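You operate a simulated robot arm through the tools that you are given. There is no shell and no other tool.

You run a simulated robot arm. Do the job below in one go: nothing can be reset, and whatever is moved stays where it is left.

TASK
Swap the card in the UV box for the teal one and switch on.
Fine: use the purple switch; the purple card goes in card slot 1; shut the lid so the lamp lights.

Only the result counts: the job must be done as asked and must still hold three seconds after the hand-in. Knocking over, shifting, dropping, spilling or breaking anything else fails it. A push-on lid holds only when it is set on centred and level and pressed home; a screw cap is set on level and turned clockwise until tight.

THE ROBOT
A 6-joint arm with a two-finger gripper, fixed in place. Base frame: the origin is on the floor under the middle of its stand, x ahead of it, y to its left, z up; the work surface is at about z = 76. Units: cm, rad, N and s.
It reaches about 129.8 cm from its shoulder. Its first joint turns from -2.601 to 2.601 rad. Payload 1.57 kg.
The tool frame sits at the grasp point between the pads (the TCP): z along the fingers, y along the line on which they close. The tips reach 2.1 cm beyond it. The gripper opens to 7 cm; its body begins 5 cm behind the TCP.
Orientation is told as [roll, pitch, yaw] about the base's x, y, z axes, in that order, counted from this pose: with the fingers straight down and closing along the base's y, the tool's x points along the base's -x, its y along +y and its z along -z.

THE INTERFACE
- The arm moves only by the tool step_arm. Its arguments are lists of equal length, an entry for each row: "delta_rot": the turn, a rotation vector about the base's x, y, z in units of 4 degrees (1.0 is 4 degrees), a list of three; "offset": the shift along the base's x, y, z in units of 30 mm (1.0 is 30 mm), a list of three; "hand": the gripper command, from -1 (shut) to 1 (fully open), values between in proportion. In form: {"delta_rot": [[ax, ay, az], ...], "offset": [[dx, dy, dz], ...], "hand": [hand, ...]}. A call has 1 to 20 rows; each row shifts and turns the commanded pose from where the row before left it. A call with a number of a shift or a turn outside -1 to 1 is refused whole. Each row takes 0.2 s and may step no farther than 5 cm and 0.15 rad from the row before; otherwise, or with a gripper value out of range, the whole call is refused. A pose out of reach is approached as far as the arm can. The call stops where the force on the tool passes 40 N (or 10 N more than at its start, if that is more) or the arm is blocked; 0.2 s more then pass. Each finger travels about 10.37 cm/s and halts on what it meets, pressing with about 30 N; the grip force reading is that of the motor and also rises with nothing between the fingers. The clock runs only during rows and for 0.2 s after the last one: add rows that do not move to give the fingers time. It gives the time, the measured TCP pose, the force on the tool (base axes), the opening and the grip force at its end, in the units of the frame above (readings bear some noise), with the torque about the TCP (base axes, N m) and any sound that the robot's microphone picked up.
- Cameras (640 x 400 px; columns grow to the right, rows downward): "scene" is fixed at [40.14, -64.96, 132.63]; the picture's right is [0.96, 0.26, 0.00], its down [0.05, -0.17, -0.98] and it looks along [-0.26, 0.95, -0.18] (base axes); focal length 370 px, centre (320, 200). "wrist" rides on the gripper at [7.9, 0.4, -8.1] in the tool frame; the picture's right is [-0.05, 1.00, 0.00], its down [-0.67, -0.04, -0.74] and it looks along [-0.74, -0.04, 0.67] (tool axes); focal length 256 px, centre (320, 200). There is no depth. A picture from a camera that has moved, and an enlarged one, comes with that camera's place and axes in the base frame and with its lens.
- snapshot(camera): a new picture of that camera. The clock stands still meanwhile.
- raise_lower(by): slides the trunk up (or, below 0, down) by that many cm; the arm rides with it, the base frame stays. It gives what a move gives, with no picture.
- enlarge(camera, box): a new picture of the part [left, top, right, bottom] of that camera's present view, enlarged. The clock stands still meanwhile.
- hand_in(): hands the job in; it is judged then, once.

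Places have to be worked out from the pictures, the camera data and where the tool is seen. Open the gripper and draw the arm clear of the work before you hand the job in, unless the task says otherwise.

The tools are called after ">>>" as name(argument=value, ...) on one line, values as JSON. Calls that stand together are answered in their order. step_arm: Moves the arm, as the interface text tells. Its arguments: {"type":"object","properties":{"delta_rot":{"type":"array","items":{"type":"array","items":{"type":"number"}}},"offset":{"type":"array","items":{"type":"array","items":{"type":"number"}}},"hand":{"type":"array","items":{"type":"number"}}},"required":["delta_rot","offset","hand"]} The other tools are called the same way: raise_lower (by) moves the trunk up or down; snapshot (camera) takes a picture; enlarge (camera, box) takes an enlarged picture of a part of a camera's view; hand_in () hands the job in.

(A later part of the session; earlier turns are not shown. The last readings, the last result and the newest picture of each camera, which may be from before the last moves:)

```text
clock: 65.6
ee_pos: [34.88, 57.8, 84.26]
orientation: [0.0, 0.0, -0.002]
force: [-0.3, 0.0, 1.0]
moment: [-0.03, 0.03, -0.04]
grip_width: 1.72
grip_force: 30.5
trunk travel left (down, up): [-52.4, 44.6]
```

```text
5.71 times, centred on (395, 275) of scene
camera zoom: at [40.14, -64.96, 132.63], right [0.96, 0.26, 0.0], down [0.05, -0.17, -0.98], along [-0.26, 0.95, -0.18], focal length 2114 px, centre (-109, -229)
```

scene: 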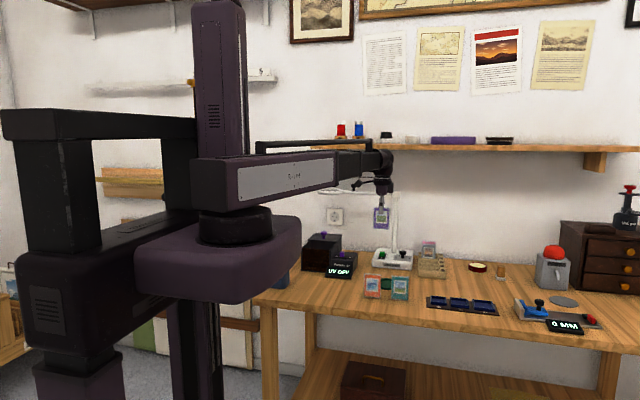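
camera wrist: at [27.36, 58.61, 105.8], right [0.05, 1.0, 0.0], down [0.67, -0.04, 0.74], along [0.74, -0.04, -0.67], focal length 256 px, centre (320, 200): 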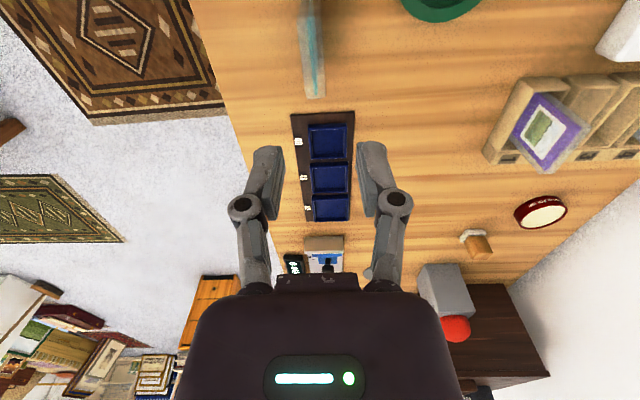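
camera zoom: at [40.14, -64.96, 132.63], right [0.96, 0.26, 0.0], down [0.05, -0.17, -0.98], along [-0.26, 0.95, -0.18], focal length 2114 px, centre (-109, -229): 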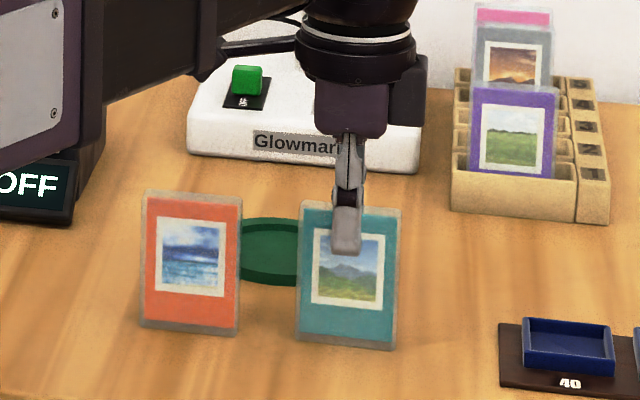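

The teal card is held. Lift 2 cm, then to 20 cm above.

>>> raise_lower(by=20)

>>> enlarge(camera="scene", box=[280, 180, 460, 310])

```text
clock: 67.8
ee_pos: [34.8, 57.67, 104.24]
orientation: [0.001, 0.0, -0.001]
force: [0.6, 1.1, 0.2]
moment: [-0.01, -0.03, 0.0]
grip_width: 1.74
grip_force: 30.4
trunk travel left (down, up): [-72.4, 24.6]
```

```text
3.08 times, centred on (370, 245) of scene
camera zoom: at [40.14, -64.96, 132.63], right [0.96, 0.26, 0.0], down [0.05, -0.17, -0.98], along [-0.26, 0.95, -0.18], focal length 1138 px, centre (166, 62)
```

zoom: 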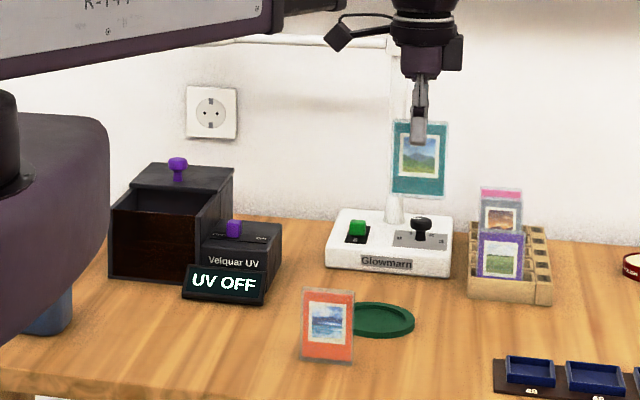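

Carry the teal card over to in front of the box (about (0, 70)) and look into the empty box from the wrist camera.

>>> step_arm(delta_rot=[[0, 0, 0], [0, 0, 0], [0, 0, 0], [0, 0, 0], [0, 0, 0], [0, 0, 0], [0, 0, 0], [0, 0, 0], [0, 0, 0], [0, 0, 0], [0, 0, 0], [0, 0, 0], [0, 0, 0], [0, 0, 0]], offset=[[-0.5, 0.3, 0], [-0.9, 0.32, 0], [-0.95, 0.32, 0], [-0.95, 0.32, 0], [-0.95, 0.32, 0], [-0.95, 0.32, 0], [-0.95, 0.32, 0], [-0.95, 0.32, 0], [-0.95, 0.32, 0], [-0.95, 0.32, 0], [-0.95, 0.32, 0], [-0.95, 0.32, 0], [-0.7, 0.3, 0], [0, 0, 0]], hand=[-1, -1, -1, -1, -1, -1, -1, -1, -1, -1, -1, -1, -1, -1])

>>> snapshot(camera="wrist")

>>> enlarge(camera="wrist", box=[330, 0, 530, 140])

```text
clock: 70.8
ee_pos: [-0.03, 70.05, 104.27]
orientation: [0.0, 0.0, -0.002]
force: [0.2, -0.9, 0.0]
moment: [-0.01, -0.02, 0.03]
grip_width: 1.69
grip_force: 30.2
trunk travel left (down, up): [-72.4, 24.6]
```

```text
taken
camera wrist: at [-7.82, 70.44, 112.4], right [0.06, 1.0, 0.0], down [0.67, -0.04, 0.74], along [0.74, -0.04, -0.67], focal length 256 px, centre (320, 200)
```

wrist: 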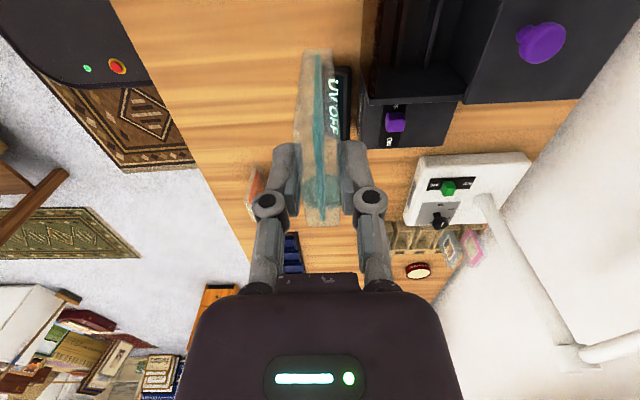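

```text
2.86 times, centred on (430, 70) of wrist
camera zoom: at [-7.82, 70.44, 112.4], right [0.06, 1.0, 0.0], down [0.67, -0.04, 0.74], along [0.74, -0.04, -0.67], focal length 731 px, centre (6, 571)
```

zoom: 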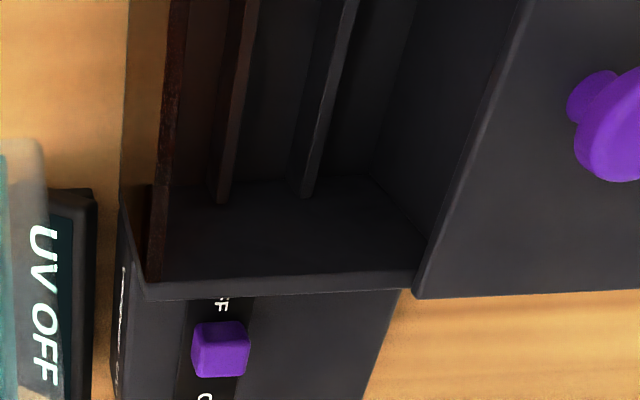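

The two ribs bound a trough y≈79.75–82.95 (rib tops z≈78.5). I'll place the card at y≈81.2, x≈0. Move above it.

>>> step_arm(delta_rot=[[0, 0, 0], [0, 0, 0], [0, 0, 0], [0, 0, 0], [0, 0, 0], [0, 0, 0], [0, 0, 0]], offset=[[0, 0.6, 0], [0, 0.7, 0], [0, 0.7, 0], [0, 0.7, 0], [0, 0.7, 0], [0, 0.317, 0], [0, 0, 0]], hand=[-1, -1, -1, -1, -1, -1, -1])

>>> raise_lower(by=-9)

>>> enlarge(camera="wrist", box=[220, 0, 420, 200])

>>> enlarge(camera="scene", box=[285, 195, 385, 275])

```text
clock: 72.3
ee_pos: [0.15, 81.19, 104.11]
orientation: [0.0, 0.001, 0.0]
force: [0.5, -1.0, -0.6]
moment: [0.02, 0.0, 0.04]
grip_width: 1.72
grip_force: 29.9
trunk travel left (down, up): [-72.4, 24.6]
```

```text
clock: 73.6
ee_pos: [0.16, 81.19, 95.25]
orientation: [0.0, 0.0, -0.003]
force: [-0.8, 0.1, -1.1]
moment: [0.02, -0.01, 0.01]
grip_width: 1.71
grip_force: 30.2
trunk travel left (down, up): [-63.4, 33.6]
```

```text
2.00 times, centred on (320, 100) of wrist
camera zoom: at [-7.71, 81.57, 103.41], right [0.05, 1.0, 0.0], down [0.67, -0.04, 0.74], along [0.74, -0.04, -0.67], focal length 512 px, centre (320, 400)
```

zoom: 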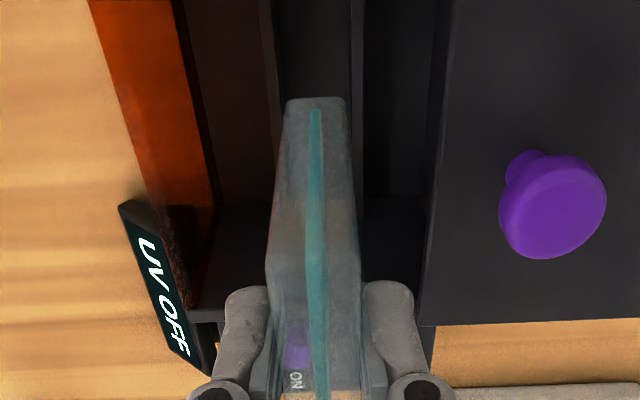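

```text
5.00 times, centred on (335, 235) of scene
camera zoom: at [40.14, -64.96, 132.63], right [0.96, 0.26, 0.0], down [0.05, -0.17, -0.98], along [-0.26, 0.95, -0.18], focal length 1850 px, centre (245, 25)
```

zoom: 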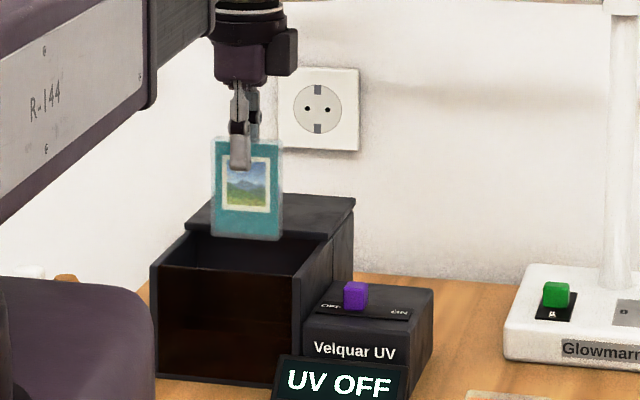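

Card is aligned over the trough, bottom ~1 cm above the rim. Lower in stages.

>>> step_arm(delta_rot=[[0, 0, 0], [0, 0, 0]], offset=[[-0.05, 0, 0], [0, 0, 0]], hand=[-1, -1])

>>> raise_lower(by=-6)

>>> enlarge(camera="wrist", box=[220, 0, 420, 200])

>>> enlarge(camera="scene", box=[285, 195, 385, 275])

```text
clock: 74.2
ee_pos: [0.04, 81.19, 95.22]
orientation: [0.001, 0.0, -0.003]
force: [-0.4, 0.6, -1.0]
moment: [-0.01, -0.02, 0.02]
grip_width: 1.69
grip_force: 30.6
trunk travel left (down, up): [-63.4, 33.6]
```

```text
clock: 75.2
ee_pos: [-0.01, 81.21, 89.33]
orientation: [-0.002, 0.0, 0.0]
force: [0.7, -1.0, -1.2]
moment: [-0.01, 0.03, 0.01]
grip_width: 1.72
grip_force: 29.2
trunk travel left (down, up): [-57.4, 39.6]
```

```text
2.00 times, centred on (320, 100) of wrist
camera zoom: at [-7.86, 81.6, 97.4], right [0.05, 1.0, 0.0], down [0.67, -0.04, 0.74], along [0.74, -0.04, -0.67], focal length 512 px, centre (320, 400)
```

zoom: 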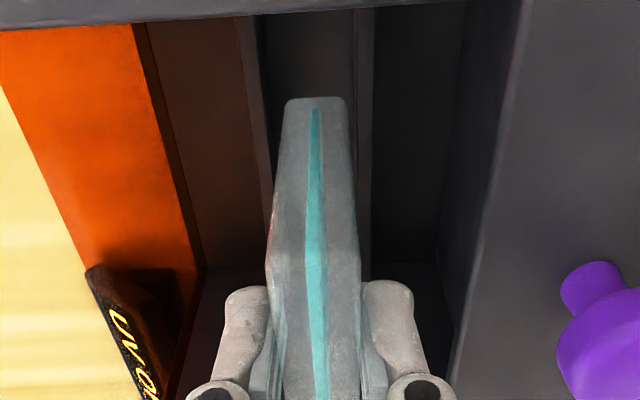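

```text
5.00 times, centred on (335, 235) of scene
camera zoom: at [40.14, -64.96, 132.63], right [0.96, 0.26, 0.0], down [0.05, -0.17, -0.98], along [-0.26, 0.95, -0.18], focal length 1850 px, centre (245, 25)
```

zoom: 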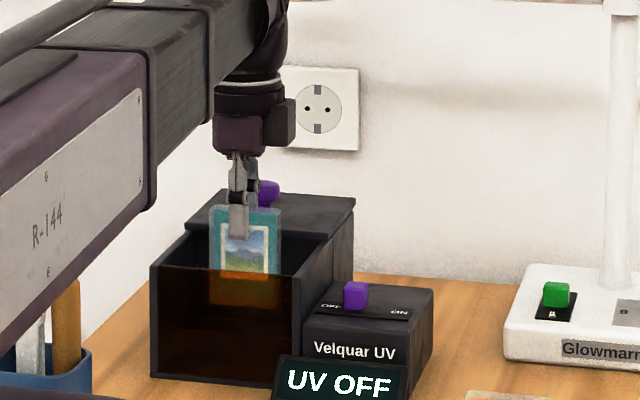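

The card will land between the ribs. Continue lowering 3.8 cm, then in small steps.

>>> raise_lower(by=-3.8)

>>> raise_lower(by=-0.4)

>>> raise_lower(by=-0.2)

```text
clock: 76.0
ee_pos: [0.13, 81.28, 85.52]
orientation: [0.0, 0.0, -0.003]
force: [-0.2, 0.2, -0.6]
moment: [0.01, 0.0, -0.02]
grip_width: 1.71
grip_force: 30.4
trunk travel left (down, up): [-53.6, 43.4]
```

```text
clock: 76.5
ee_pos: [-0.02, 81.23, 85.01]
orientation: [0.0, 0.001, -0.002]
force: [0.7, -0.4, -0.9]
moment: [0.03, -0.02, 0.02]
grip_width: 1.71
grip_force: 30.0
trunk travel left (down, up): [-53.2, 43.8]
```

```text
clock: 77.1
ee_pos: [0.12, 81.11, 84.84]
orientation: [0.0, 0.0, -0.002]
force: [1.1, 0.3, -0.5]
moment: [0.01, -0.02, 0.01]
grip_width: 1.7
grip_force: 30.2
trunk travel left (down, up): [-53.0, 44.0]
```

No contact yet at 84.84; continue in 0.2 cm steps.

>>> raise_lower(by=-0.2)

>>> raise_lower(by=-0.1)

```text
clock: 77.6
ee_pos: [0.03, 81.23, 84.77]
orientation: [0.002, -0.002, -0.002]
force: [-0.1, 2.3, 15.0]
moment: [0.16, 0.01, 0.01]
grip_width: 1.73
grip_force: 29.7
trunk travel left (down, up): [-52.8, 44.2]
```

```text
clock: 78.1
ee_pos: [0.12, 81.14, 84.73]
orientation: [0.003, 0.001, -0.002]
force: [-0.3, 4.0, 21.8]
moment: [0.15, 0.01, -0.03]
grip_width: 1.74
grip_force: 29.8
trunk travel left (down, up): [-52.7, 44.3]
```

Contact with the box floor. Ease up 0.2 cm and release slowly.

>>> raise_lower(by=0.2)

>>> step_arm(delta_rot=[[0, 0, 0], [0, 0, 0], [0, 0, 0], [0, 0, 0]], offset=[[0, 0, 0], [0, 0, 0], [0, 0, 0], [0, 0, 0]], hand=[-0.4, -0.2, 0, 0])

>>> enlarge(camera="wrist", box=[220, 0, 420, 260])

>>> enlarge(camera="scene", box=[285, 195, 385, 275])

```text
clock: 78.6
ee_pos: [-0.04, 81.16, 84.64]
orientation: [-0.002, 0.0, -0.001]
force: [0.6, -0.2, -0.9]
moment: [0.03, -0.01, 0.01]
grip_width: 1.7
grip_force: 30.3
trunk travel left (down, up): [-52.9, 44.1]
```

```text
clock: 79.6
ee_pos: [-0.04, 81.12, 84.83]
orientation: [0.001, 0.0, -0.001]
force: [0.5, 0.6, 0.0]
moment: [0.02, 0.02, 0.0]
grip_width: 3.51
grip_force: 0.0
trunk travel left (down, up): [-52.9, 44.1]
```

```text
1.54 times, centred on (320, 130) of wrist
camera zoom: at [-7.86, 81.6, 92.9], right [0.05, 1.0, 0.0], down [0.67, -0.04, 0.74], along [0.74, -0.04, -0.67], focal length 394 px, centre (320, 308)
```

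zoom: 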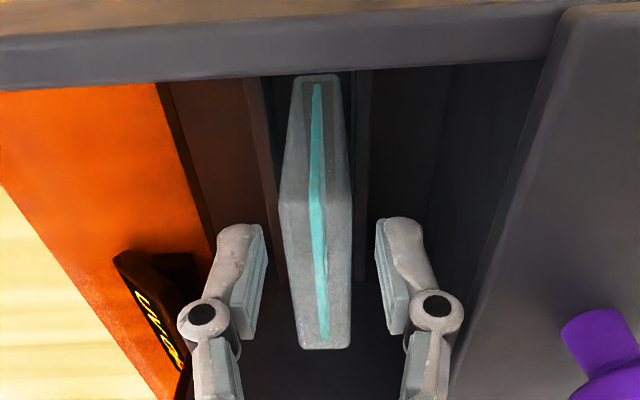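

```text
5.00 times, centred on (335, 235) of scene
camera zoom: at [40.14, -64.96, 132.63], right [0.96, 0.26, 0.0], down [0.05, -0.17, -0.98], along [-0.26, 0.95, -0.18], focal length 1850 px, centre (245, 25)
```

zoom: 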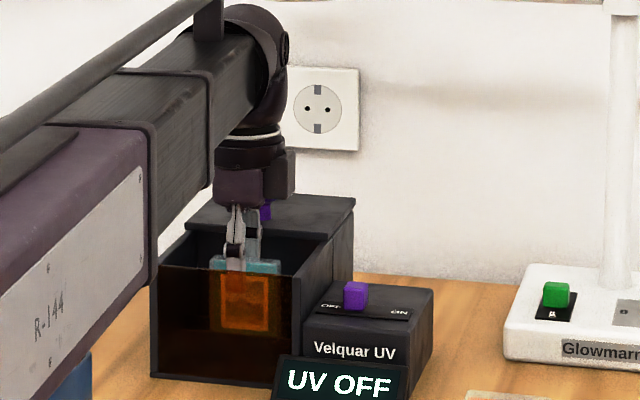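

The teal card stands in the box. Raise straight up, then back away and turn the hand by +90° for the lid.

>>> raise_lower(by=15)

>>> step_arm(delta_rot=[[0, 0, 0], [0, 0, 0], [0, 0, 0], [0, 0, 0], [0, 0, 0.5], [0, 0, 1], [0, 0, 1], [0, 0, 1], [0, 0, 1], [0, 0, 1], [0, 0, 1], [0, 0, 1], [0, 0, 1], [0, 0, 1], [0, 0, 1], [0, 0, 1], [0, 0, 1], [0, 0, 1], [0, 0, 1], [0, 0, 1]], offset=[[0, -0.8, 0], [0, -0.8, 0], [0, -0.8, 0], [0, -0.8, 0], [0, -0.8, 0], [0, -0.5, 0], [0, 0, 0], [0, 0, 0], [0, 0, 0], [0, 0, 0], [0, 0, 0], [0, 0, 0], [0, 0, 0], [0, 0, 0], [0, 0, 0], [0, 0, 0], [0, 0, 0], [0, 0, 0], [0, 0, 0], [0, 0, 0]], hand=[0, 0, 0, 0, 0, 1, 1, 1, 1, 1, 1, 1, 1, 1, 1, 1, 1, 1, 1, 1])

>>> enlarge(camera="scene", box=[280, 180, 460, 310])

```text
clock: 81.4
ee_pos: [-0.07, 81.21, 99.66]
orientation: [0.0, -0.002, -0.002]
force: [0.0, 0.6, 0.0]
moment: [0.0, -0.01, -0.02]
grip_width: 3.5
grip_force: 0.1
trunk travel left (down, up): [-67.9, 29.1]
```

```text
clock: 85.6
ee_pos: [-0.11, 67.62, 99.72]
orientation: [-0.002, 0.003, 1.082]
force: [1.2, 0.4, 0.4]
moment: [0.0, 0.0, 0.0]
grip_width: 7.0
grip_force: 0.0
trunk travel left (down, up): [-67.9, 29.1]
```

```text
3.08 times, centred on (370, 245) of scene
camera zoom: at [40.14, -64.96, 132.63], right [0.96, 0.26, 0.0], down [0.05, -0.17, -0.98], along [-0.26, 0.95, -0.18], focal length 1138 px, centre (166, 62)
```

zoom: 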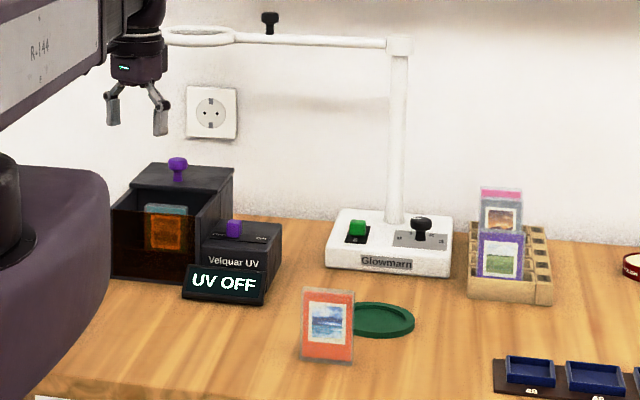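

Finish the yaw turn and apply the 24° forward tilt used before (keeping wrist height).

>>> step_arm(delta_rot=[[0, 0, 1], [0, 0, 1], [0, 0, 1], [0, 0, 1], [0, 0, 1], [0, 0, 1], [0, 0, 0.95], [1, 0, 0], [1, 0, 0], [1, 0, 0], [1, 0, 0], [1, 0, 0], [1, 0, 0], [0, 0, 0]], offset=[[0, 0, 0], [0, 0, 0], [0, 0, 0], [0, 0, 0], [0, 0, 0], [0, 0, 0], [0, 0, 0], [0, 0.2, 0.015], [0, 0.2, 0.045], [0, 0.2, 0.075], [0, 0.2, 0.105], [0, 0.2, 0.134], [0, 0.2, 0.162], [0, 0, 0]], hand=[1, 1, 1, 1, 1, 1, 1, 1, 1, 1, 1, 1, 1, 1])

>>> snapshot(camera="wrist")

```text
clock: 88.6
ee_pos: [-0.07, 71.38, 101.34]
orientation: [0.001, -0.418, 1.566]
force: [1.0, 0.0, 0.7]
moment: [-0.02, 0.0, 0.01]
grip_width: 6.99
grip_force: 0.1
trunk travel left (down, up): [-67.9, 29.1]
```

```text
taken
camera wrist: at [-0.46, 60.75, 105.57], right [-1.0, 0.05, 0.02], down [0.04, 0.3, 0.95], along [0.04, 0.95, -0.31], focal length 256 px, centre (320, 200)
```

wrist: 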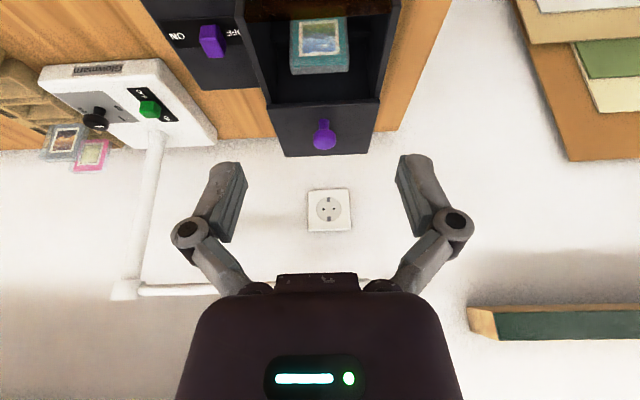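

Lower 6 cm here, then move in horizontally above the knob at y≈88.57 (known release location).

>>> raise_lower(by=-6)

>>> step_arm(delta_rot=[[0, 0, 0], [0, 0, 0], [0, 0, 0], [0, 0, 0], [0, 0, 0], [0, 0, 0], [0, 0, 0], [0, 0, 0], [0, 0, 0]], offset=[[0.01, 0.7, 0], [0.01, 0.75, 0], [0, 0.75, 0], [0, 0.75, 0], [0, 0.75, 0], [0, 0.75, 0], [0, 0.75, 0], [0, 0.53, 0], [0, 0, 0]], hand=[1, 1, 1, 1, 1, 1, 1, 1, 1])

>>> snapshot(camera="wrist")

>>> enlarge(camera="scene", box=[285, 195, 385, 275])

```text
clock: 89.6
ee_pos: [-0.02, 71.29, 95.39]
orientation: [0.001, -0.418, 1.565]
force: [1.0, -0.2, 0.9]
moment: [0.01, -0.02, 0.03]
grip_width: 7.0
grip_force: 0.1
trunk travel left (down, up): [-61.9, 35.1]
```

```text
clock: 91.6
ee_pos: [-0.15, 88.44, 95.38]
orientation: [-0.001, -0.418, 1.566]
force: [-1.0, 0.4, -0.5]
moment: [0.0, 0.0, 0.02]
grip_width: 7.02
grip_force: 0.0
trunk travel left (down, up): [-61.9, 35.1]
```

```text
taken
camera wrist: at [-0.46, 77.94, 99.57], right [-1.0, 0.05, 0.02], down [0.04, 0.31, 0.95], along [0.04, 0.95, -0.31], focal length 256 px, centre (320, 200)
```

wrist: 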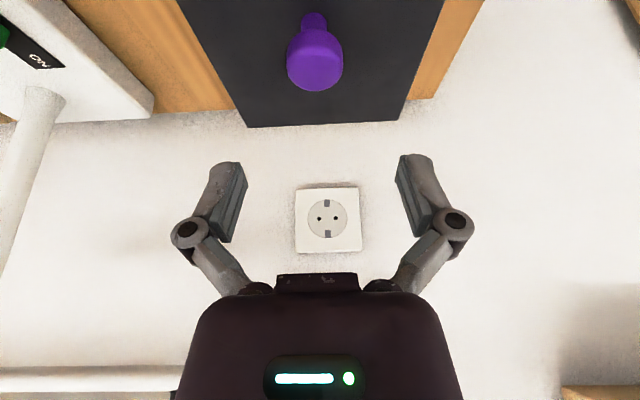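

```text
5.00 times, centred on (335, 235) of scene
camera zoom: at [40.14, -64.96, 132.63], right [0.96, 0.26, 0.0], down [0.05, -0.17, -0.98], along [-0.26, 0.95, -0.18], focal length 1850 px, centre (245, 25)
```

zoom: 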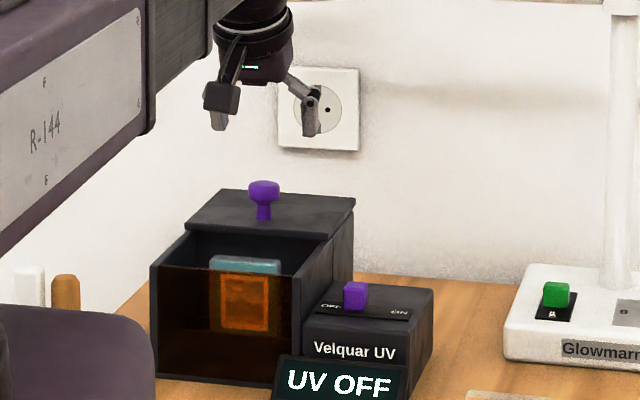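

View matches the release pose. Lower 6.2 cm and grip the knob.

>>> raise_lower(by=-6.2)

>>> step_arm(delta_rot=[[0, 0, 0], [0, 0, 0], [0, 0, 0], [0, 0, 0], [0, 0, 0]], offset=[[0.02, 0.03, 0], [0, 0, 0], [0, 0, 0], [0, 0, 0], [0, 0, 0]], hand=[1, -0.2, -1, -1, -1])

>>> enlarge(camera="scene", box=[285, 195, 385, 275])

```text
clock: 92.6
ee_pos: [-0.14, 88.52, 89.17]
orientation: [0.002, -0.417, 1.564]
force: [0.0, -0.3, 0.4]
moment: [0.0, -0.02, -0.01]
grip_width: 6.97
grip_force: 0.0
trunk travel left (down, up): [-55.7, 41.3]
```

```text
clock: 93.8
ee_pos: [-0.01, 88.65, 89.22]
orientation: [0.001, -0.42, 1.565]
force: [4.2, 0.2, 7.7]
moment: [-0.11, -0.04, 0.01]
grip_width: 2.66
grip_force: 32.4
trunk travel left (down, up): [-55.7, 41.3]
```

```text
5.00 times, centred on (335, 235) of scene
camera zoom: at [40.14, -64.96, 132.63], right [0.96, 0.26, 0.0], down [0.05, -0.17, -0.98], along [-0.26, 0.95, -0.18], focal length 1850 px, centre (245, 25)
```

zoom: 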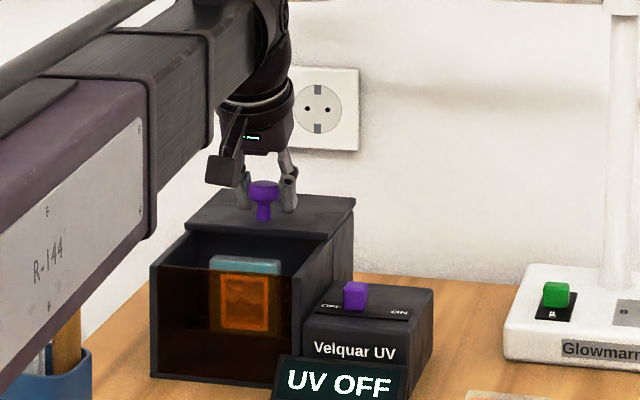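

Knob gripped. Slide the lid forward (−y) in stages while watching the force.

>>> step_arm(delta_rot=[[0, 0, 0], [0, 0, 0], [0, 0, 0], [0, 0, 0], [0, 0, 0], [0, 0, 0], [0, 0, 0]], offset=[[0, -0.1, 0], [0, -0.2, 0], [0, -0.2, 0], [0, -0.2, 0], [0, -0.2, 0], [0, -0.2, 0], [0, 0, 0]], hand=[-1, -1, -1, -1, -1, -1, -1])

>>> enlarge(camera="scene", box=[285, 195, 385, 275])

```text
clock: 95.4
ee_pos: [0.06, 85.28, 89.05]
orientation: [0.002, -0.419, 1.565]
force: [5.6, -0.5, 6.6]
moment: [0.28, -0.06, 0.02]
grip_width: 2.64
grip_force: 31.7
trunk travel left (down, up): [-55.7, 41.3]
```

```text
5.00 times, centred on (335, 235) of scene
camera zoom: at [40.14, -64.96, 132.63], right [0.96, 0.26, 0.0], down [0.05, -0.17, -0.98], along [-0.26, 0.95, -0.18], focal length 1850 px, centre (245, 25)
```

zoom: 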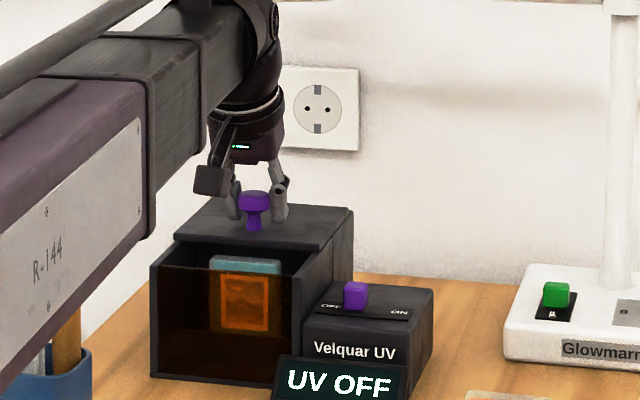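

Sliding freely; the lid's front edge is near the card top now. Continue slowly 2.4 cm across the card and check force.

>>> step_arm(delta_rot=[[0, 0, 0], [0, 0, 0], [0, 0, 0], [0, 0, 0], [0, 0, 0], [0, 0, 0], [0, 0, 0], [0, 0, 0], [0, 0, 0]], offset=[[0, -0.1, 0], [0, -0.1, 0], [0, -0.1, 0], [0, -0.1, 0], [0, -0.1, 0], [0, -0.1, 0], [0, -0.1, 0], [0, -0.1, 0], [0, 0, 0]], hand=[-1, -1, -1, -1, -1, -1, -1, -1, -1])

>>> enlarge(camera="scene", box=[285, 195, 385, 275])

```text
clock: 97.4
ee_pos: [0.03, 82.82, 89.25]
orientation: [0.0, -0.42, 1.564]
force: [10.0, -1.1, 6.7]
moment: [-0.23, -0.09, 0.11]
grip_width: 2.67
grip_force: 32.1
trunk travel left (down, up): [-55.7, 41.3]
```

```text
5.00 times, centred on (335, 235) of scene
camera zoom: at [40.14, -64.96, 132.63], right [0.96, 0.26, 0.0], down [0.05, -0.17, -0.98], along [-0.26, 0.95, -0.18], focal length 1850 px, centre (245, 25)
```

zoom: 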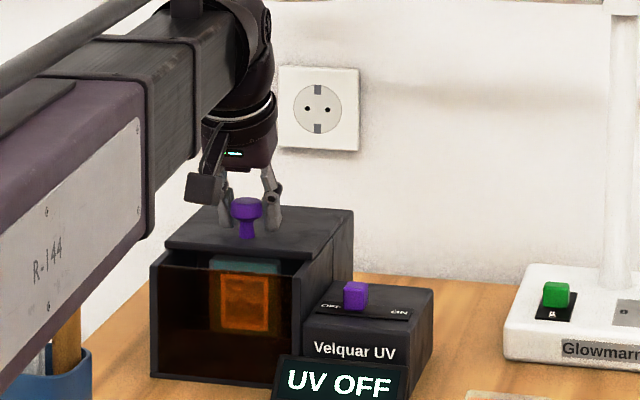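

Lid is passing over the card fine. There is a 10 N sideways load in +x, so I'll trim x by +1 mm and continue.

>>> step_arm(delta_rot=[[0, 0, 0], [0, 0, 0]], offset=[[0.03, 0, 0], [0, 0, 0]], hand=[-1, -1])

```text
clock: 98.0
ee_pos: [-0.07, 82.77, 89.23]
orientation: [0.003, -0.419, 1.566]
force: [3.9, 0.6, 6.2]
moment: [-0.14, 0.03, 0.03]
grip_width: 2.66
grip_force: 32.0
trunk travel left (down, up): [-55.7, 41.3]
```

Side load is down. Continue 3.3 cm, then finish with small steps.

>>> step_arm(delta_rot=[[0, 0, 0], [0, 0, 0], [0, 0, 0], [0, 0, 0], [0, 0, 0], [0, 0, 0], [0, 0, 0], [0, 0, 0], [0, 0, 0]], offset=[[0, -0.1, 0], [0, -0.15, 0], [0, -0.15, 0], [0, -0.15, 0], [0, -0.15, 0], [0, -0.15, 0], [0, -0.15, 0], [0, -0.1, 0], [0, 0, 0]], hand=[-1, -1, -1, -1, -1, -1, -1, -1, -1])

>>> enlarge(camera="scene", box=[285, 195, 385, 275])

```text
clock: 100.0
ee_pos: [-0.05, 79.53, 89.11]
orientation: [0.002, -0.42, 1.565]
force: [-8.9, 0.0, 6.0]
moment: [0.25, 0.06, -0.03]
grip_width: 2.65
grip_force: 32.7
trunk travel left (down, up): [-55.7, 41.3]
```

```text
5.00 times, centred on (335, 235) of scene
camera zoom: at [40.14, -64.96, 132.63], right [0.96, 0.26, 0.0], down [0.05, -0.17, -0.98], along [-0.26, 0.95, -0.18], focal length 1850 px, centre (245, 25)
```

zoom: 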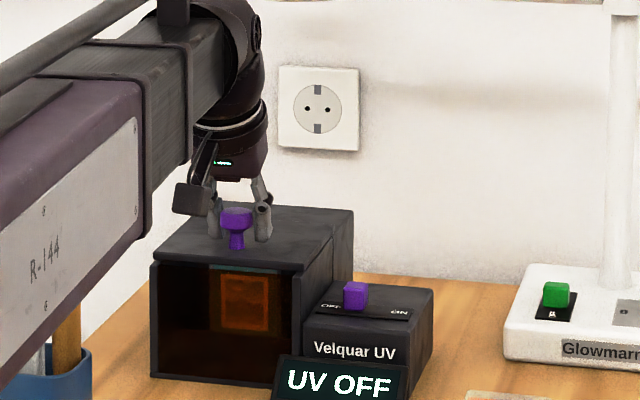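

Now −9 N sideways; trim x by −1 mm, then close the last ~1 cm in 3 mm steps watching the y force.

>>> step_arm(delta_rot=[[0, 0, 0], [0, 0, 0], [0, 0, 0], [0, 0, 0]], offset=[[-0.035, 0, 0], [0, -0.1, 0], [0, -0.1, 0], [0, 0, 0]], hand=[-1, -1, -1, -1])

>>> step_arm(delta_rot=[[0, 0, 0], [0, 0, 0]], offset=[[0, -0.1, 0], [0, 0, 0]], hand=[-1, -1])

```text
clock: 101.0
ee_pos: [0.03, 78.95, 89.16]
orientation: [0.002, -0.418, 1.564]
force: [9.4, -1.9, 6.0]
moment: [0.09, -0.2, 0.05]
grip_width: 2.68
grip_force: 32.2
trunk travel left (down, up): [-55.7, 41.3]
```

```text
clock: 101.6
ee_pos: [0.1, 78.54, 89.18]
orientation: [0.002, -0.418, 1.565]
force: [12.8, 0.3, 6.2]
moment: [-0.21, -0.1, 0.06]
grip_width: 2.68
grip_force: 31.8
trunk travel left (down, up): [-55.7, 41.3]
```

At y=78.54, close to the original closed position. Trim x slightly and look at the lid/front alignment.

>>> step_arm(delta_rot=[[0, 0, 0], [0, 0, 0]], offset=[[0.022, 0, 0], [0, 0, 0]], hand=[-1, -1])

>>> enlarge(camera="scene", box=[295, 230, 345, 262])

>>> enlarge(camera="wrist", box=[120, 0, 520, 220])

```text
clock: 102.2
ee_pos: [-0.05, 78.74, 89.19]
orientation: [0.003, -0.418, 1.566]
force: [5.6, -1.3, 5.1]
moment: [-0.21, 0.05, 0.06]
grip_width: 2.65
grip_force: 32.1
trunk travel left (down, up): [-55.7, 41.3]
```

```text
12.50 times, centred on (320, 246) of scene
camera zoom: at [40.14, -64.96, 132.63], right [0.96, 0.26, 0.0], down [0.05, -0.17, -0.98], along [-0.26, 0.95, -0.18], focal length 4624 px, centre (320, -375)
```

zoom: 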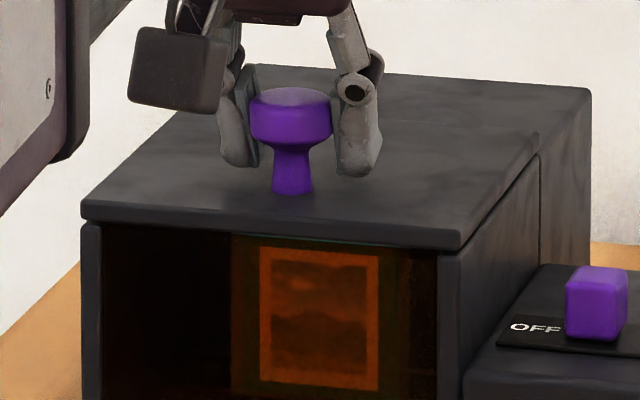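

```text
1.60 times, centred on (320, 110) of wrist
camera zoom: at [-0.37, 68.07, 93.4], right [-1.0, 0.05, 0.02], down [0.04, 0.3, 0.95], along [0.04, 0.95, -0.31], focal length 410 px, centre (320, 344)
```

zoom: 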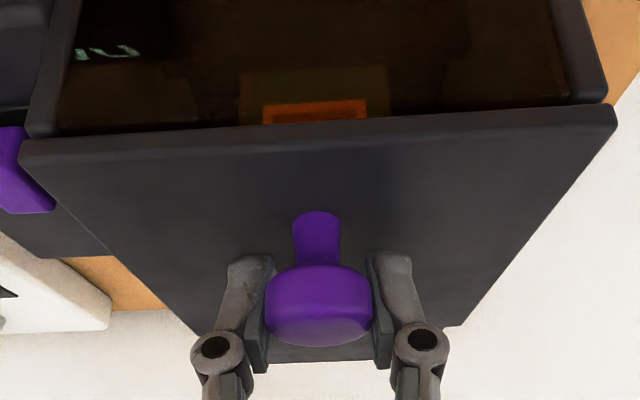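

The lid looks identical to its original closed position. Push 1 mm more to feel the end stop.

>>> step_arm(delta_rot=[[0, 0, 0], [0, 0, 0]], offset=[[0, -0.035, 0], [0, 0, 0]], hand=[-1, -1])

```text
clock: 102.8
ee_pos: [0.02, 78.65, 89.09]
orientation: [0.002, -0.421, 1.566]
force: [1.7, 8.2, 11.1]
moment: [-0.59, 0.07, 0.02]
grip_width: 2.67
grip_force: 32.2
trunk travel left (down, up): [-55.7, 41.3]
```

The end stop is felt (+8 N in y): the lid is fully shut. Release the knob and raise.

>>> step_arm(delta_rot=[[0, 0, 0], [0, 0, 0], [0, 0, 0]], offset=[[0, 0, 0], [0, 0, 0], [0, 0, 0]], hand=[0, 1, 1])

>>> raise_lower(by=7)

>>> enlarge(camera="scene", box=[285, 195, 385, 275])

>>> snapshot(camera="wrist")

```text
clock: 103.6
ee_pos: [-0.05, 78.6, 89.17]
orientation: [0.001, -0.419, 1.566]
force: [0.6, -0.1, -0.4]
moment: [-0.01, 0.01, 0.0]
grip_width: 6.99
grip_force: 0.0
trunk travel left (down, up): [-55.7, 41.3]
```

```text
clock: 104.7
ee_pos: [-0.1, 78.53, 96.07]
orientation: [0.001, -0.418, 1.564]
force: [-0.5, 0.1, -0.9]
moment: [0.0, -0.02, 0.01]
grip_width: 7.01
grip_force: 0.1
trunk travel left (down, up): [-62.7, 34.3]
```

```text
5.00 times, centred on (335, 235) of scene
camera zoom: at [40.14, -64.96, 132.63], right [0.96, 0.26, 0.0], down [0.05, -0.17, -0.98], along [-0.26, 0.95, -0.18], focal length 1850 px, centre (245, 25)
```

zoom: 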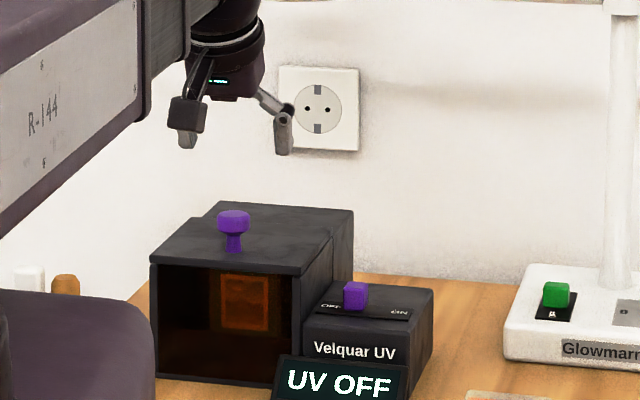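

```text
taken
camera wrist: at [-0.37, 67.98, 100.36], right [-1.0, 0.05, 0.02], down [0.04, 0.31, 0.95], along [0.04, 0.95, -0.31], focal length 256 px, centre (320, 200)
```

wrist: 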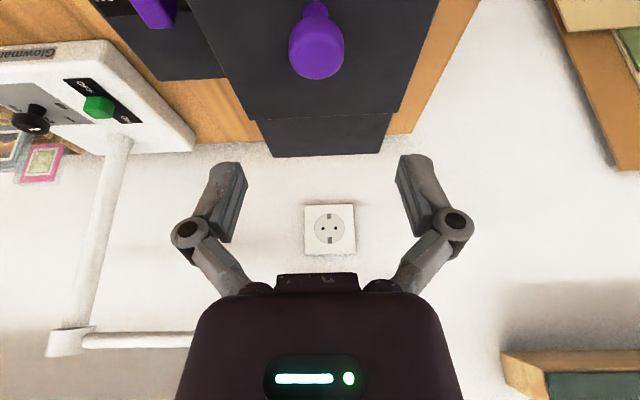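

The lid is shut and the box hasn't moved. Next, the slide switch block at about (10.4, 79.0), z 82–84.2, OFF→ON is +x. I'll un-tilt and turn to yaw 180° (so the camera stays clear of the lid knob) and grip the block along y.

>>> raise_lower(by=6)

>>> step_arm(delta_rot=[[0, 0, 0], [0, 0, 0], [0, 0, 0], [-1, 0, 0], [-1, 0, 0], [-1, 0, 0], [-1, 0, 0], [-1, 0, 0], [-1, 0, 0], [0, 0, 1], [0, 0, 1], [0, 0, 1], [0, 0, 1], [0, 0, 1], [0, 0, 1], [0, 0, 1], [0, 0, 1], [0, 0, 1], [0, 0, 1], [0, 0, 1]], offset=[[0, -0.8, 0], [0, -0.8, 0], [0, -0.8, 0], [0.3, 0, -0.162], [0.5, 0, -0.134], [0.5, 0, -0.105], [0.5, 0, -0.075], [0.5, 0, -0.045], [0.5, 0, -0.015], [0.3, 0, 0], [0.3, 0, 0], [0, 0, 0], [0, 0, 0], [0, 0, 0], [0, 0, 0], [0, 0, 0], [0, 0, 0], [0, 0, 0], [0, 0, 0], [0, 0, 0]], hand=[1, 1, 1, 1, 1, 1, 1, 1, 1, 1, 1, 1, 1, 1, 1, 1, 1, 1, 1, 1])

>>> step_arm(delta_rot=[[0, 0, 1], [0, 0, 1], [0, 0, 1], [0, 0, 1], [0, 0, 1], [0, 0, 1], [0, 0, 1], [0, 0, 1], [0, 0, 1], [0, 0, 1], [0, 0, 1], [0, 0, 0.56], [0, 0, 0]], offset=[[0, 0, 0], [0, 0, 0], [0, 0, 0], [0, 0, 0], [0, 0, 0], [0, 0, 0], [0, 0, 0], [0, 0, 0], [0, 0, 0], [0, 0, 0], [0, 0, 0], [0, 0, 0], [0, 0, 0]], hand=[1, 1, 1, 1, 1, 1, 1, 1, 1, 1, 1, 1, 1])

>>> snapshot(camera="wrist")

```text
clock: 105.7
ee_pos: [0.1, 78.6, 102.13]
orientation: [0.001, -0.42, 1.567]
force: [0.1, -0.2, -1.0]
moment: [-0.03, 0.04, 0.02]
grip_width: 6.97
grip_force: 0.1
trunk travel left (down, up): [-68.7, 28.3]
```

```text
clock: 109.9
ee_pos: [10.21, 71.34, 100.48]
orientation: [0.0, -0.002, 2.336]
force: [0.2, 0.3, 0.2]
moment: [-0.01, 0.01, -0.02]
grip_width: 7.01
grip_force: 0.1
trunk travel left (down, up): [-68.7, 28.3]
```

```text
clock: 112.7
ee_pos: [10.32, 71.26, 100.54]
orientation: [0.001, -0.002, -3.141]
force: [-0.1, -0.1, 1.2]
moment: [-0.02, 0.02, -0.01]
grip_width: 7.01
grip_force: 0.0
trunk travel left (down, up): [-68.7, 28.3]
```

```text
taken
camera wrist: at [18.24, 70.89, 108.7], right [-0.05, -1.0, 0.0], down [-0.67, 0.04, 0.74], along [-0.74, 0.04, -0.67], focal length 256 px, centre (320, 200)
```

wrist: 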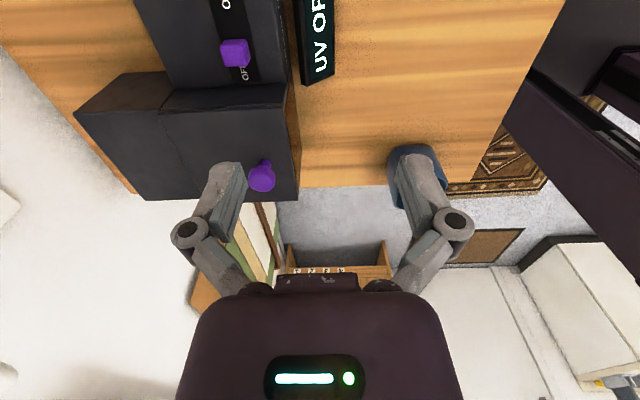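

The camera now looks toward −x with the switch in view. Zoom in on it.

>>> enlarge(camera="wrist", box=[160, 0, 320, 100])

```text
4.00 times, centred on (240, 50) of wrist
camera zoom: at [18.24, 70.89, 108.7], right [-0.05, -1.0, 0.0], down [-0.67, 0.04, 0.74], along [-0.74, 0.04, -0.67], focal length 1024 px, centre (640, 800)
```

zoom: 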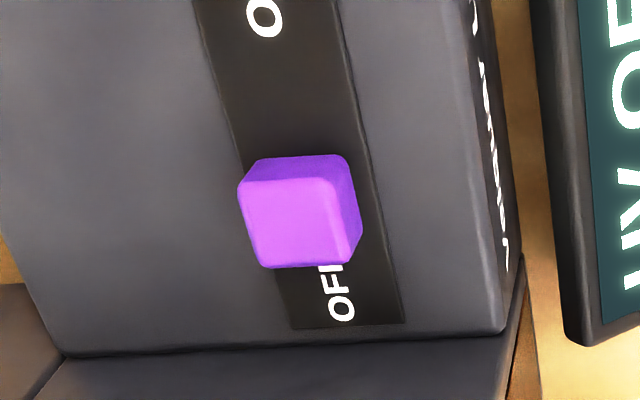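

Switch block centre ≈ (10.3, 78.9), top z≈84.2. Move over it with a 4 cm opening and lower part-way.

>>> step_arm(delta_rot=[[0, 0, 0], [0, 0, 0], [0, 0, 0], [0, 0, 0], [0, 0, 0]], offset=[[0, 0.7, 0], [0, 0.7, 0], [0, 0.7, 0], [0, 0.43, 0], [0, 0, 0]], hand=[0.6, 0.14, 0.14, 0.14, 0.14])

>>> raise_lower(by=-11)

>>> snapshot(camera="wrist")

>>> enlarge(camera="scene", box=[295, 205, 385, 277])

```text
clock: 113.9
ee_pos: [10.26, 78.81, 100.55]
orientation: [0.0, 0.001, 3.142]
force: [0.6, -1.0, 0.0]
moment: [0.02, 0.0, -0.03]
grip_width: 4.0
grip_force: 0.1
trunk travel left (down, up): [-68.7, 28.3]
```

```text
clock: 115.3
ee_pos: [10.25, 78.85, 89.57]
orientation: [0.0, -0.001, 3.143]
force: [-0.6, -0.5, -1.0]
moment: [0.03, 0.0, 0.04]
grip_width: 3.98
grip_force: 0.1
trunk travel left (down, up): [-57.7, 39.3]
```

```text
taken
camera wrist: at [18.24, 78.42, 97.71], right [-0.05, -1.0, 0.0], down [-0.67, 0.04, 0.74], along [-0.74, 0.04, -0.67], focal length 256 px, centre (320, 200)
```

wrist: 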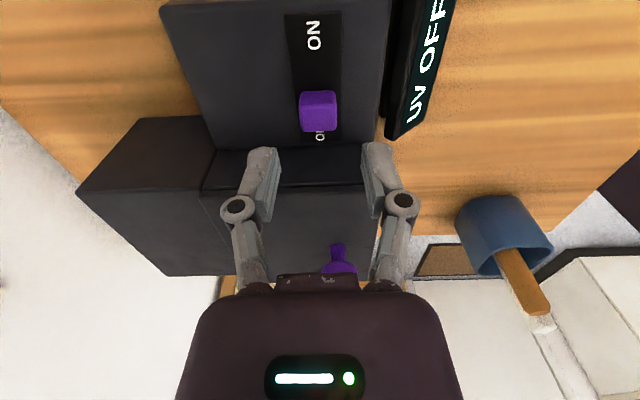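

```text
5.56 times, centred on (340, 241) of scene
camera zoom: at [40.14, -64.96, 132.63], right [0.96, 0.26, 0.0], down [0.05, -0.17, -0.98], along [-0.26, 0.95, -0.18], focal length 2055 px, centre (209, -28)
```

zoom: 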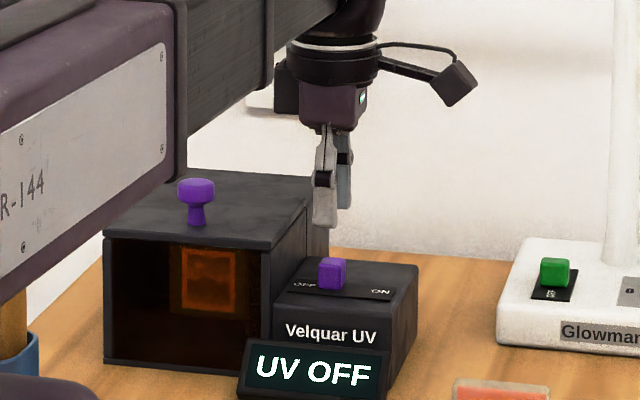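

Fingers are centred on the block in y. Lower 4.6 cm (tips about z 82.9, just above the switch plate) and check.

>>> raise_lower(by=-3.5)

>>> raise_lower(by=-1.0)

>>> enlarge(camera="wrist", box=[220, 0, 420, 260])

>>> enlarge(camera="scene", box=[315, 225, 365, 265])

```text
clock: 116.1
ee_pos: [10.31, 78.87, 86.08]
orientation: [-0.002, 0.001, 3.141]
force: [0.2, 0.6, 0.6]
moment: [-0.02, -0.01, -0.01]
grip_width: 4.0
grip_force: 0.0
trunk travel left (down, up): [-54.2, 42.8]
```

```text
clock: 116.7
ee_pos: [10.24, 78.83, 84.97]
orientation: [0.001, 0.0, 3.142]
force: [0.5, 0.4, -0.2]
moment: [0.01, -0.03, -0.09]
grip_width: 3.99
grip_force: 0.0
trunk travel left (down, up): [-53.2, 43.8]
```

```text
1.54 times, centred on (320, 130) of wrist
camera zoom: at [18.24, 78.42, 93.2], right [-0.05, -1.0, 0.0], down [-0.67, 0.04, 0.74], along [-0.74, 0.04, -0.67], focal length 394 px, centre (320, 308)
```

zoom: 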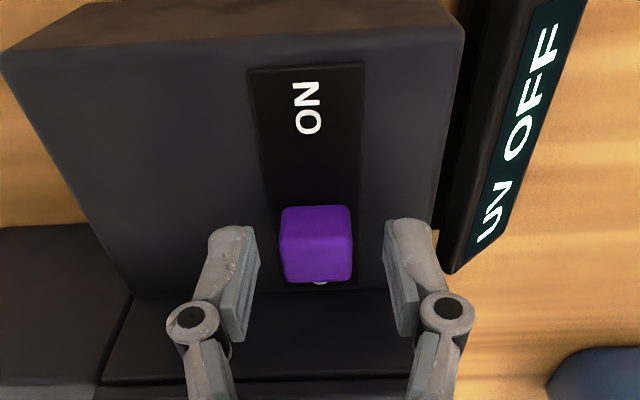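

```text
10.00 times, centred on (340, 245) of scene
camera zoom: at [40.14, -64.96, 132.63], right [0.96, 0.26, 0.0], down [0.05, -0.17, -0.98], along [-0.26, 0.95, -0.18], focal length 3699 px, centre (120, -250)
```

zoom: 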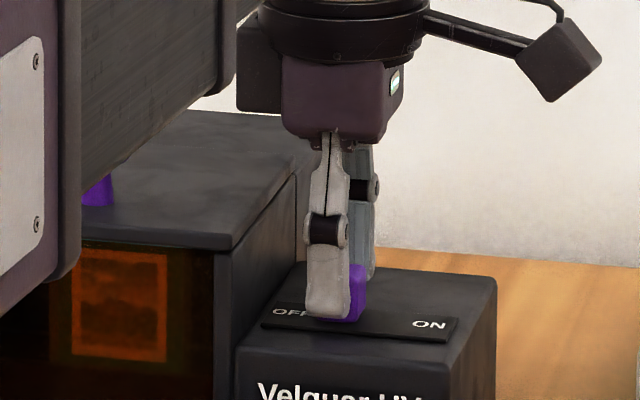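

Fingers straddle the block. Trim +0.5 mm in y and +1 mm in x, then close on it.

>>> step_arm(delta_rot=[[0, 0, 0], [0, 0, 0], [0, 0, 0], [0, 0, 0], [0, 0, 0]], offset=[[0.04, 0.02, 0], [0, 0, 0], [0, 0, 0], [0, 0, 0], [0, 0, 0]], hand=[0, -0.2, -0.35, -1, -1])

>>> enlarge(camera="wrist", box=[220, 0, 420, 260])

```text
clock: 117.9
ee_pos: [10.35, 79.11, 85.07]
orientation: [-0.001, 0.001, 3.141]
force: [0.5, 7.3, 4.6]
moment: [0.13, -0.01, -0.02]
grip_width: 2.16
grip_force: 32.2
trunk travel left (down, up): [-53.2, 43.8]
```

```text
1.54 times, centred on (320, 130) of wrist
camera zoom: at [18.35, 78.52, 93.19], right [-0.05, -1.0, 0.0], down [-0.67, 0.04, 0.74], along [-0.74, 0.04, -0.67], focal length 394 px, centre (320, 308)
```

zoom: 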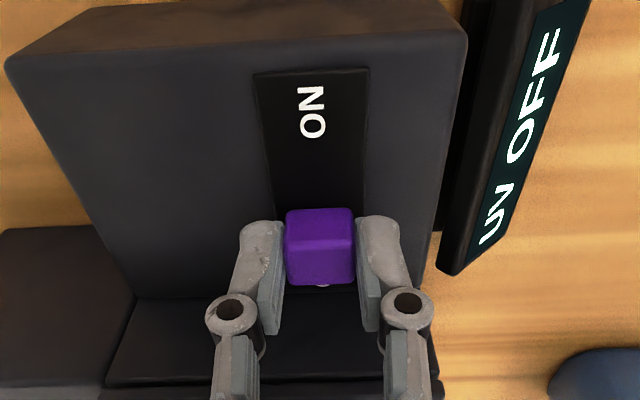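

Block gripped (2.16 cm). Trim +0.5 mm y, and slide +x 6 mm, watching force and the display.

>>> step_arm(delta_rot=[[0, 0, 0], [0, 0, 0], [0, 0, 0], [0, 0, 0]], offset=[[0.05, 0.015, 0], [0.05, 0, 0], [0.1, 0, 0], [0, 0, 0]], hand=[-1, -1, -1, -1])

>>> enlarge(camera="wrist", box=[220, 0, 420, 260])

>>> enlarge(camera="scene", box=[295, 205, 385, 277])

```text
clock: 118.9
ee_pos: [11.0, 79.02, 85.07]
orientation: [0.0, 0.0, 3.141]
force: [-0.3, 3.3, 4.1]
moment: [0.05, 0.13, 0.03]
grip_width: 2.17
grip_force: 32.1
trunk travel left (down, up): [-53.2, 43.8]
```

```text
1.54 times, centred on (320, 130) of wrist
camera zoom: at [19.01, 78.53, 93.19], right [-0.05, -1.0, 0.0], down [-0.67, 0.04, 0.74], along [-0.74, 0.04, -0.67], focal length 394 px, centre (320, 308)
```

zoom: 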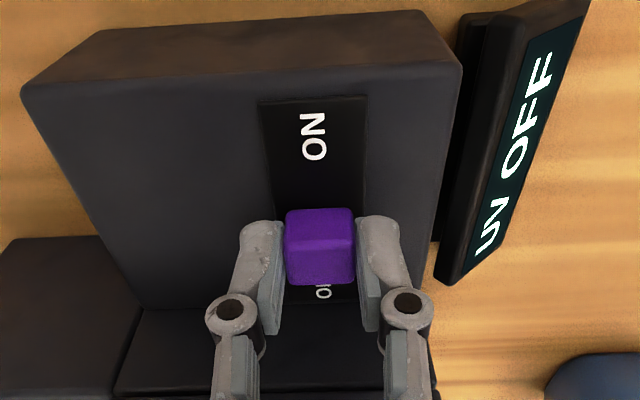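

```text
5.56 times, centred on (340, 241) of scene
camera zoom: at [40.14, -64.96, 132.63], right [0.96, 0.26, 0.0], down [0.05, -0.17, -0.98], along [-0.26, 0.95, -0.18], focal length 2055 px, centre (209, -28)
```

zoom: 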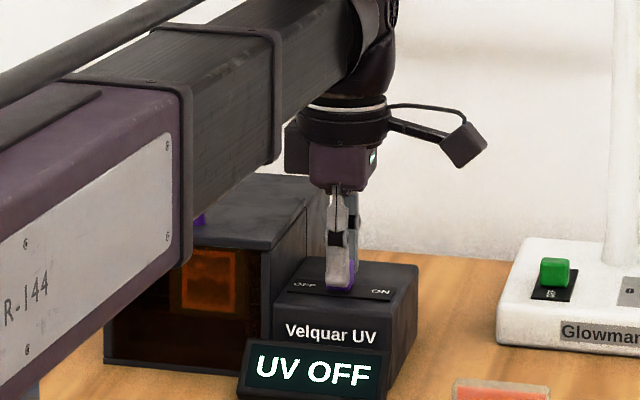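

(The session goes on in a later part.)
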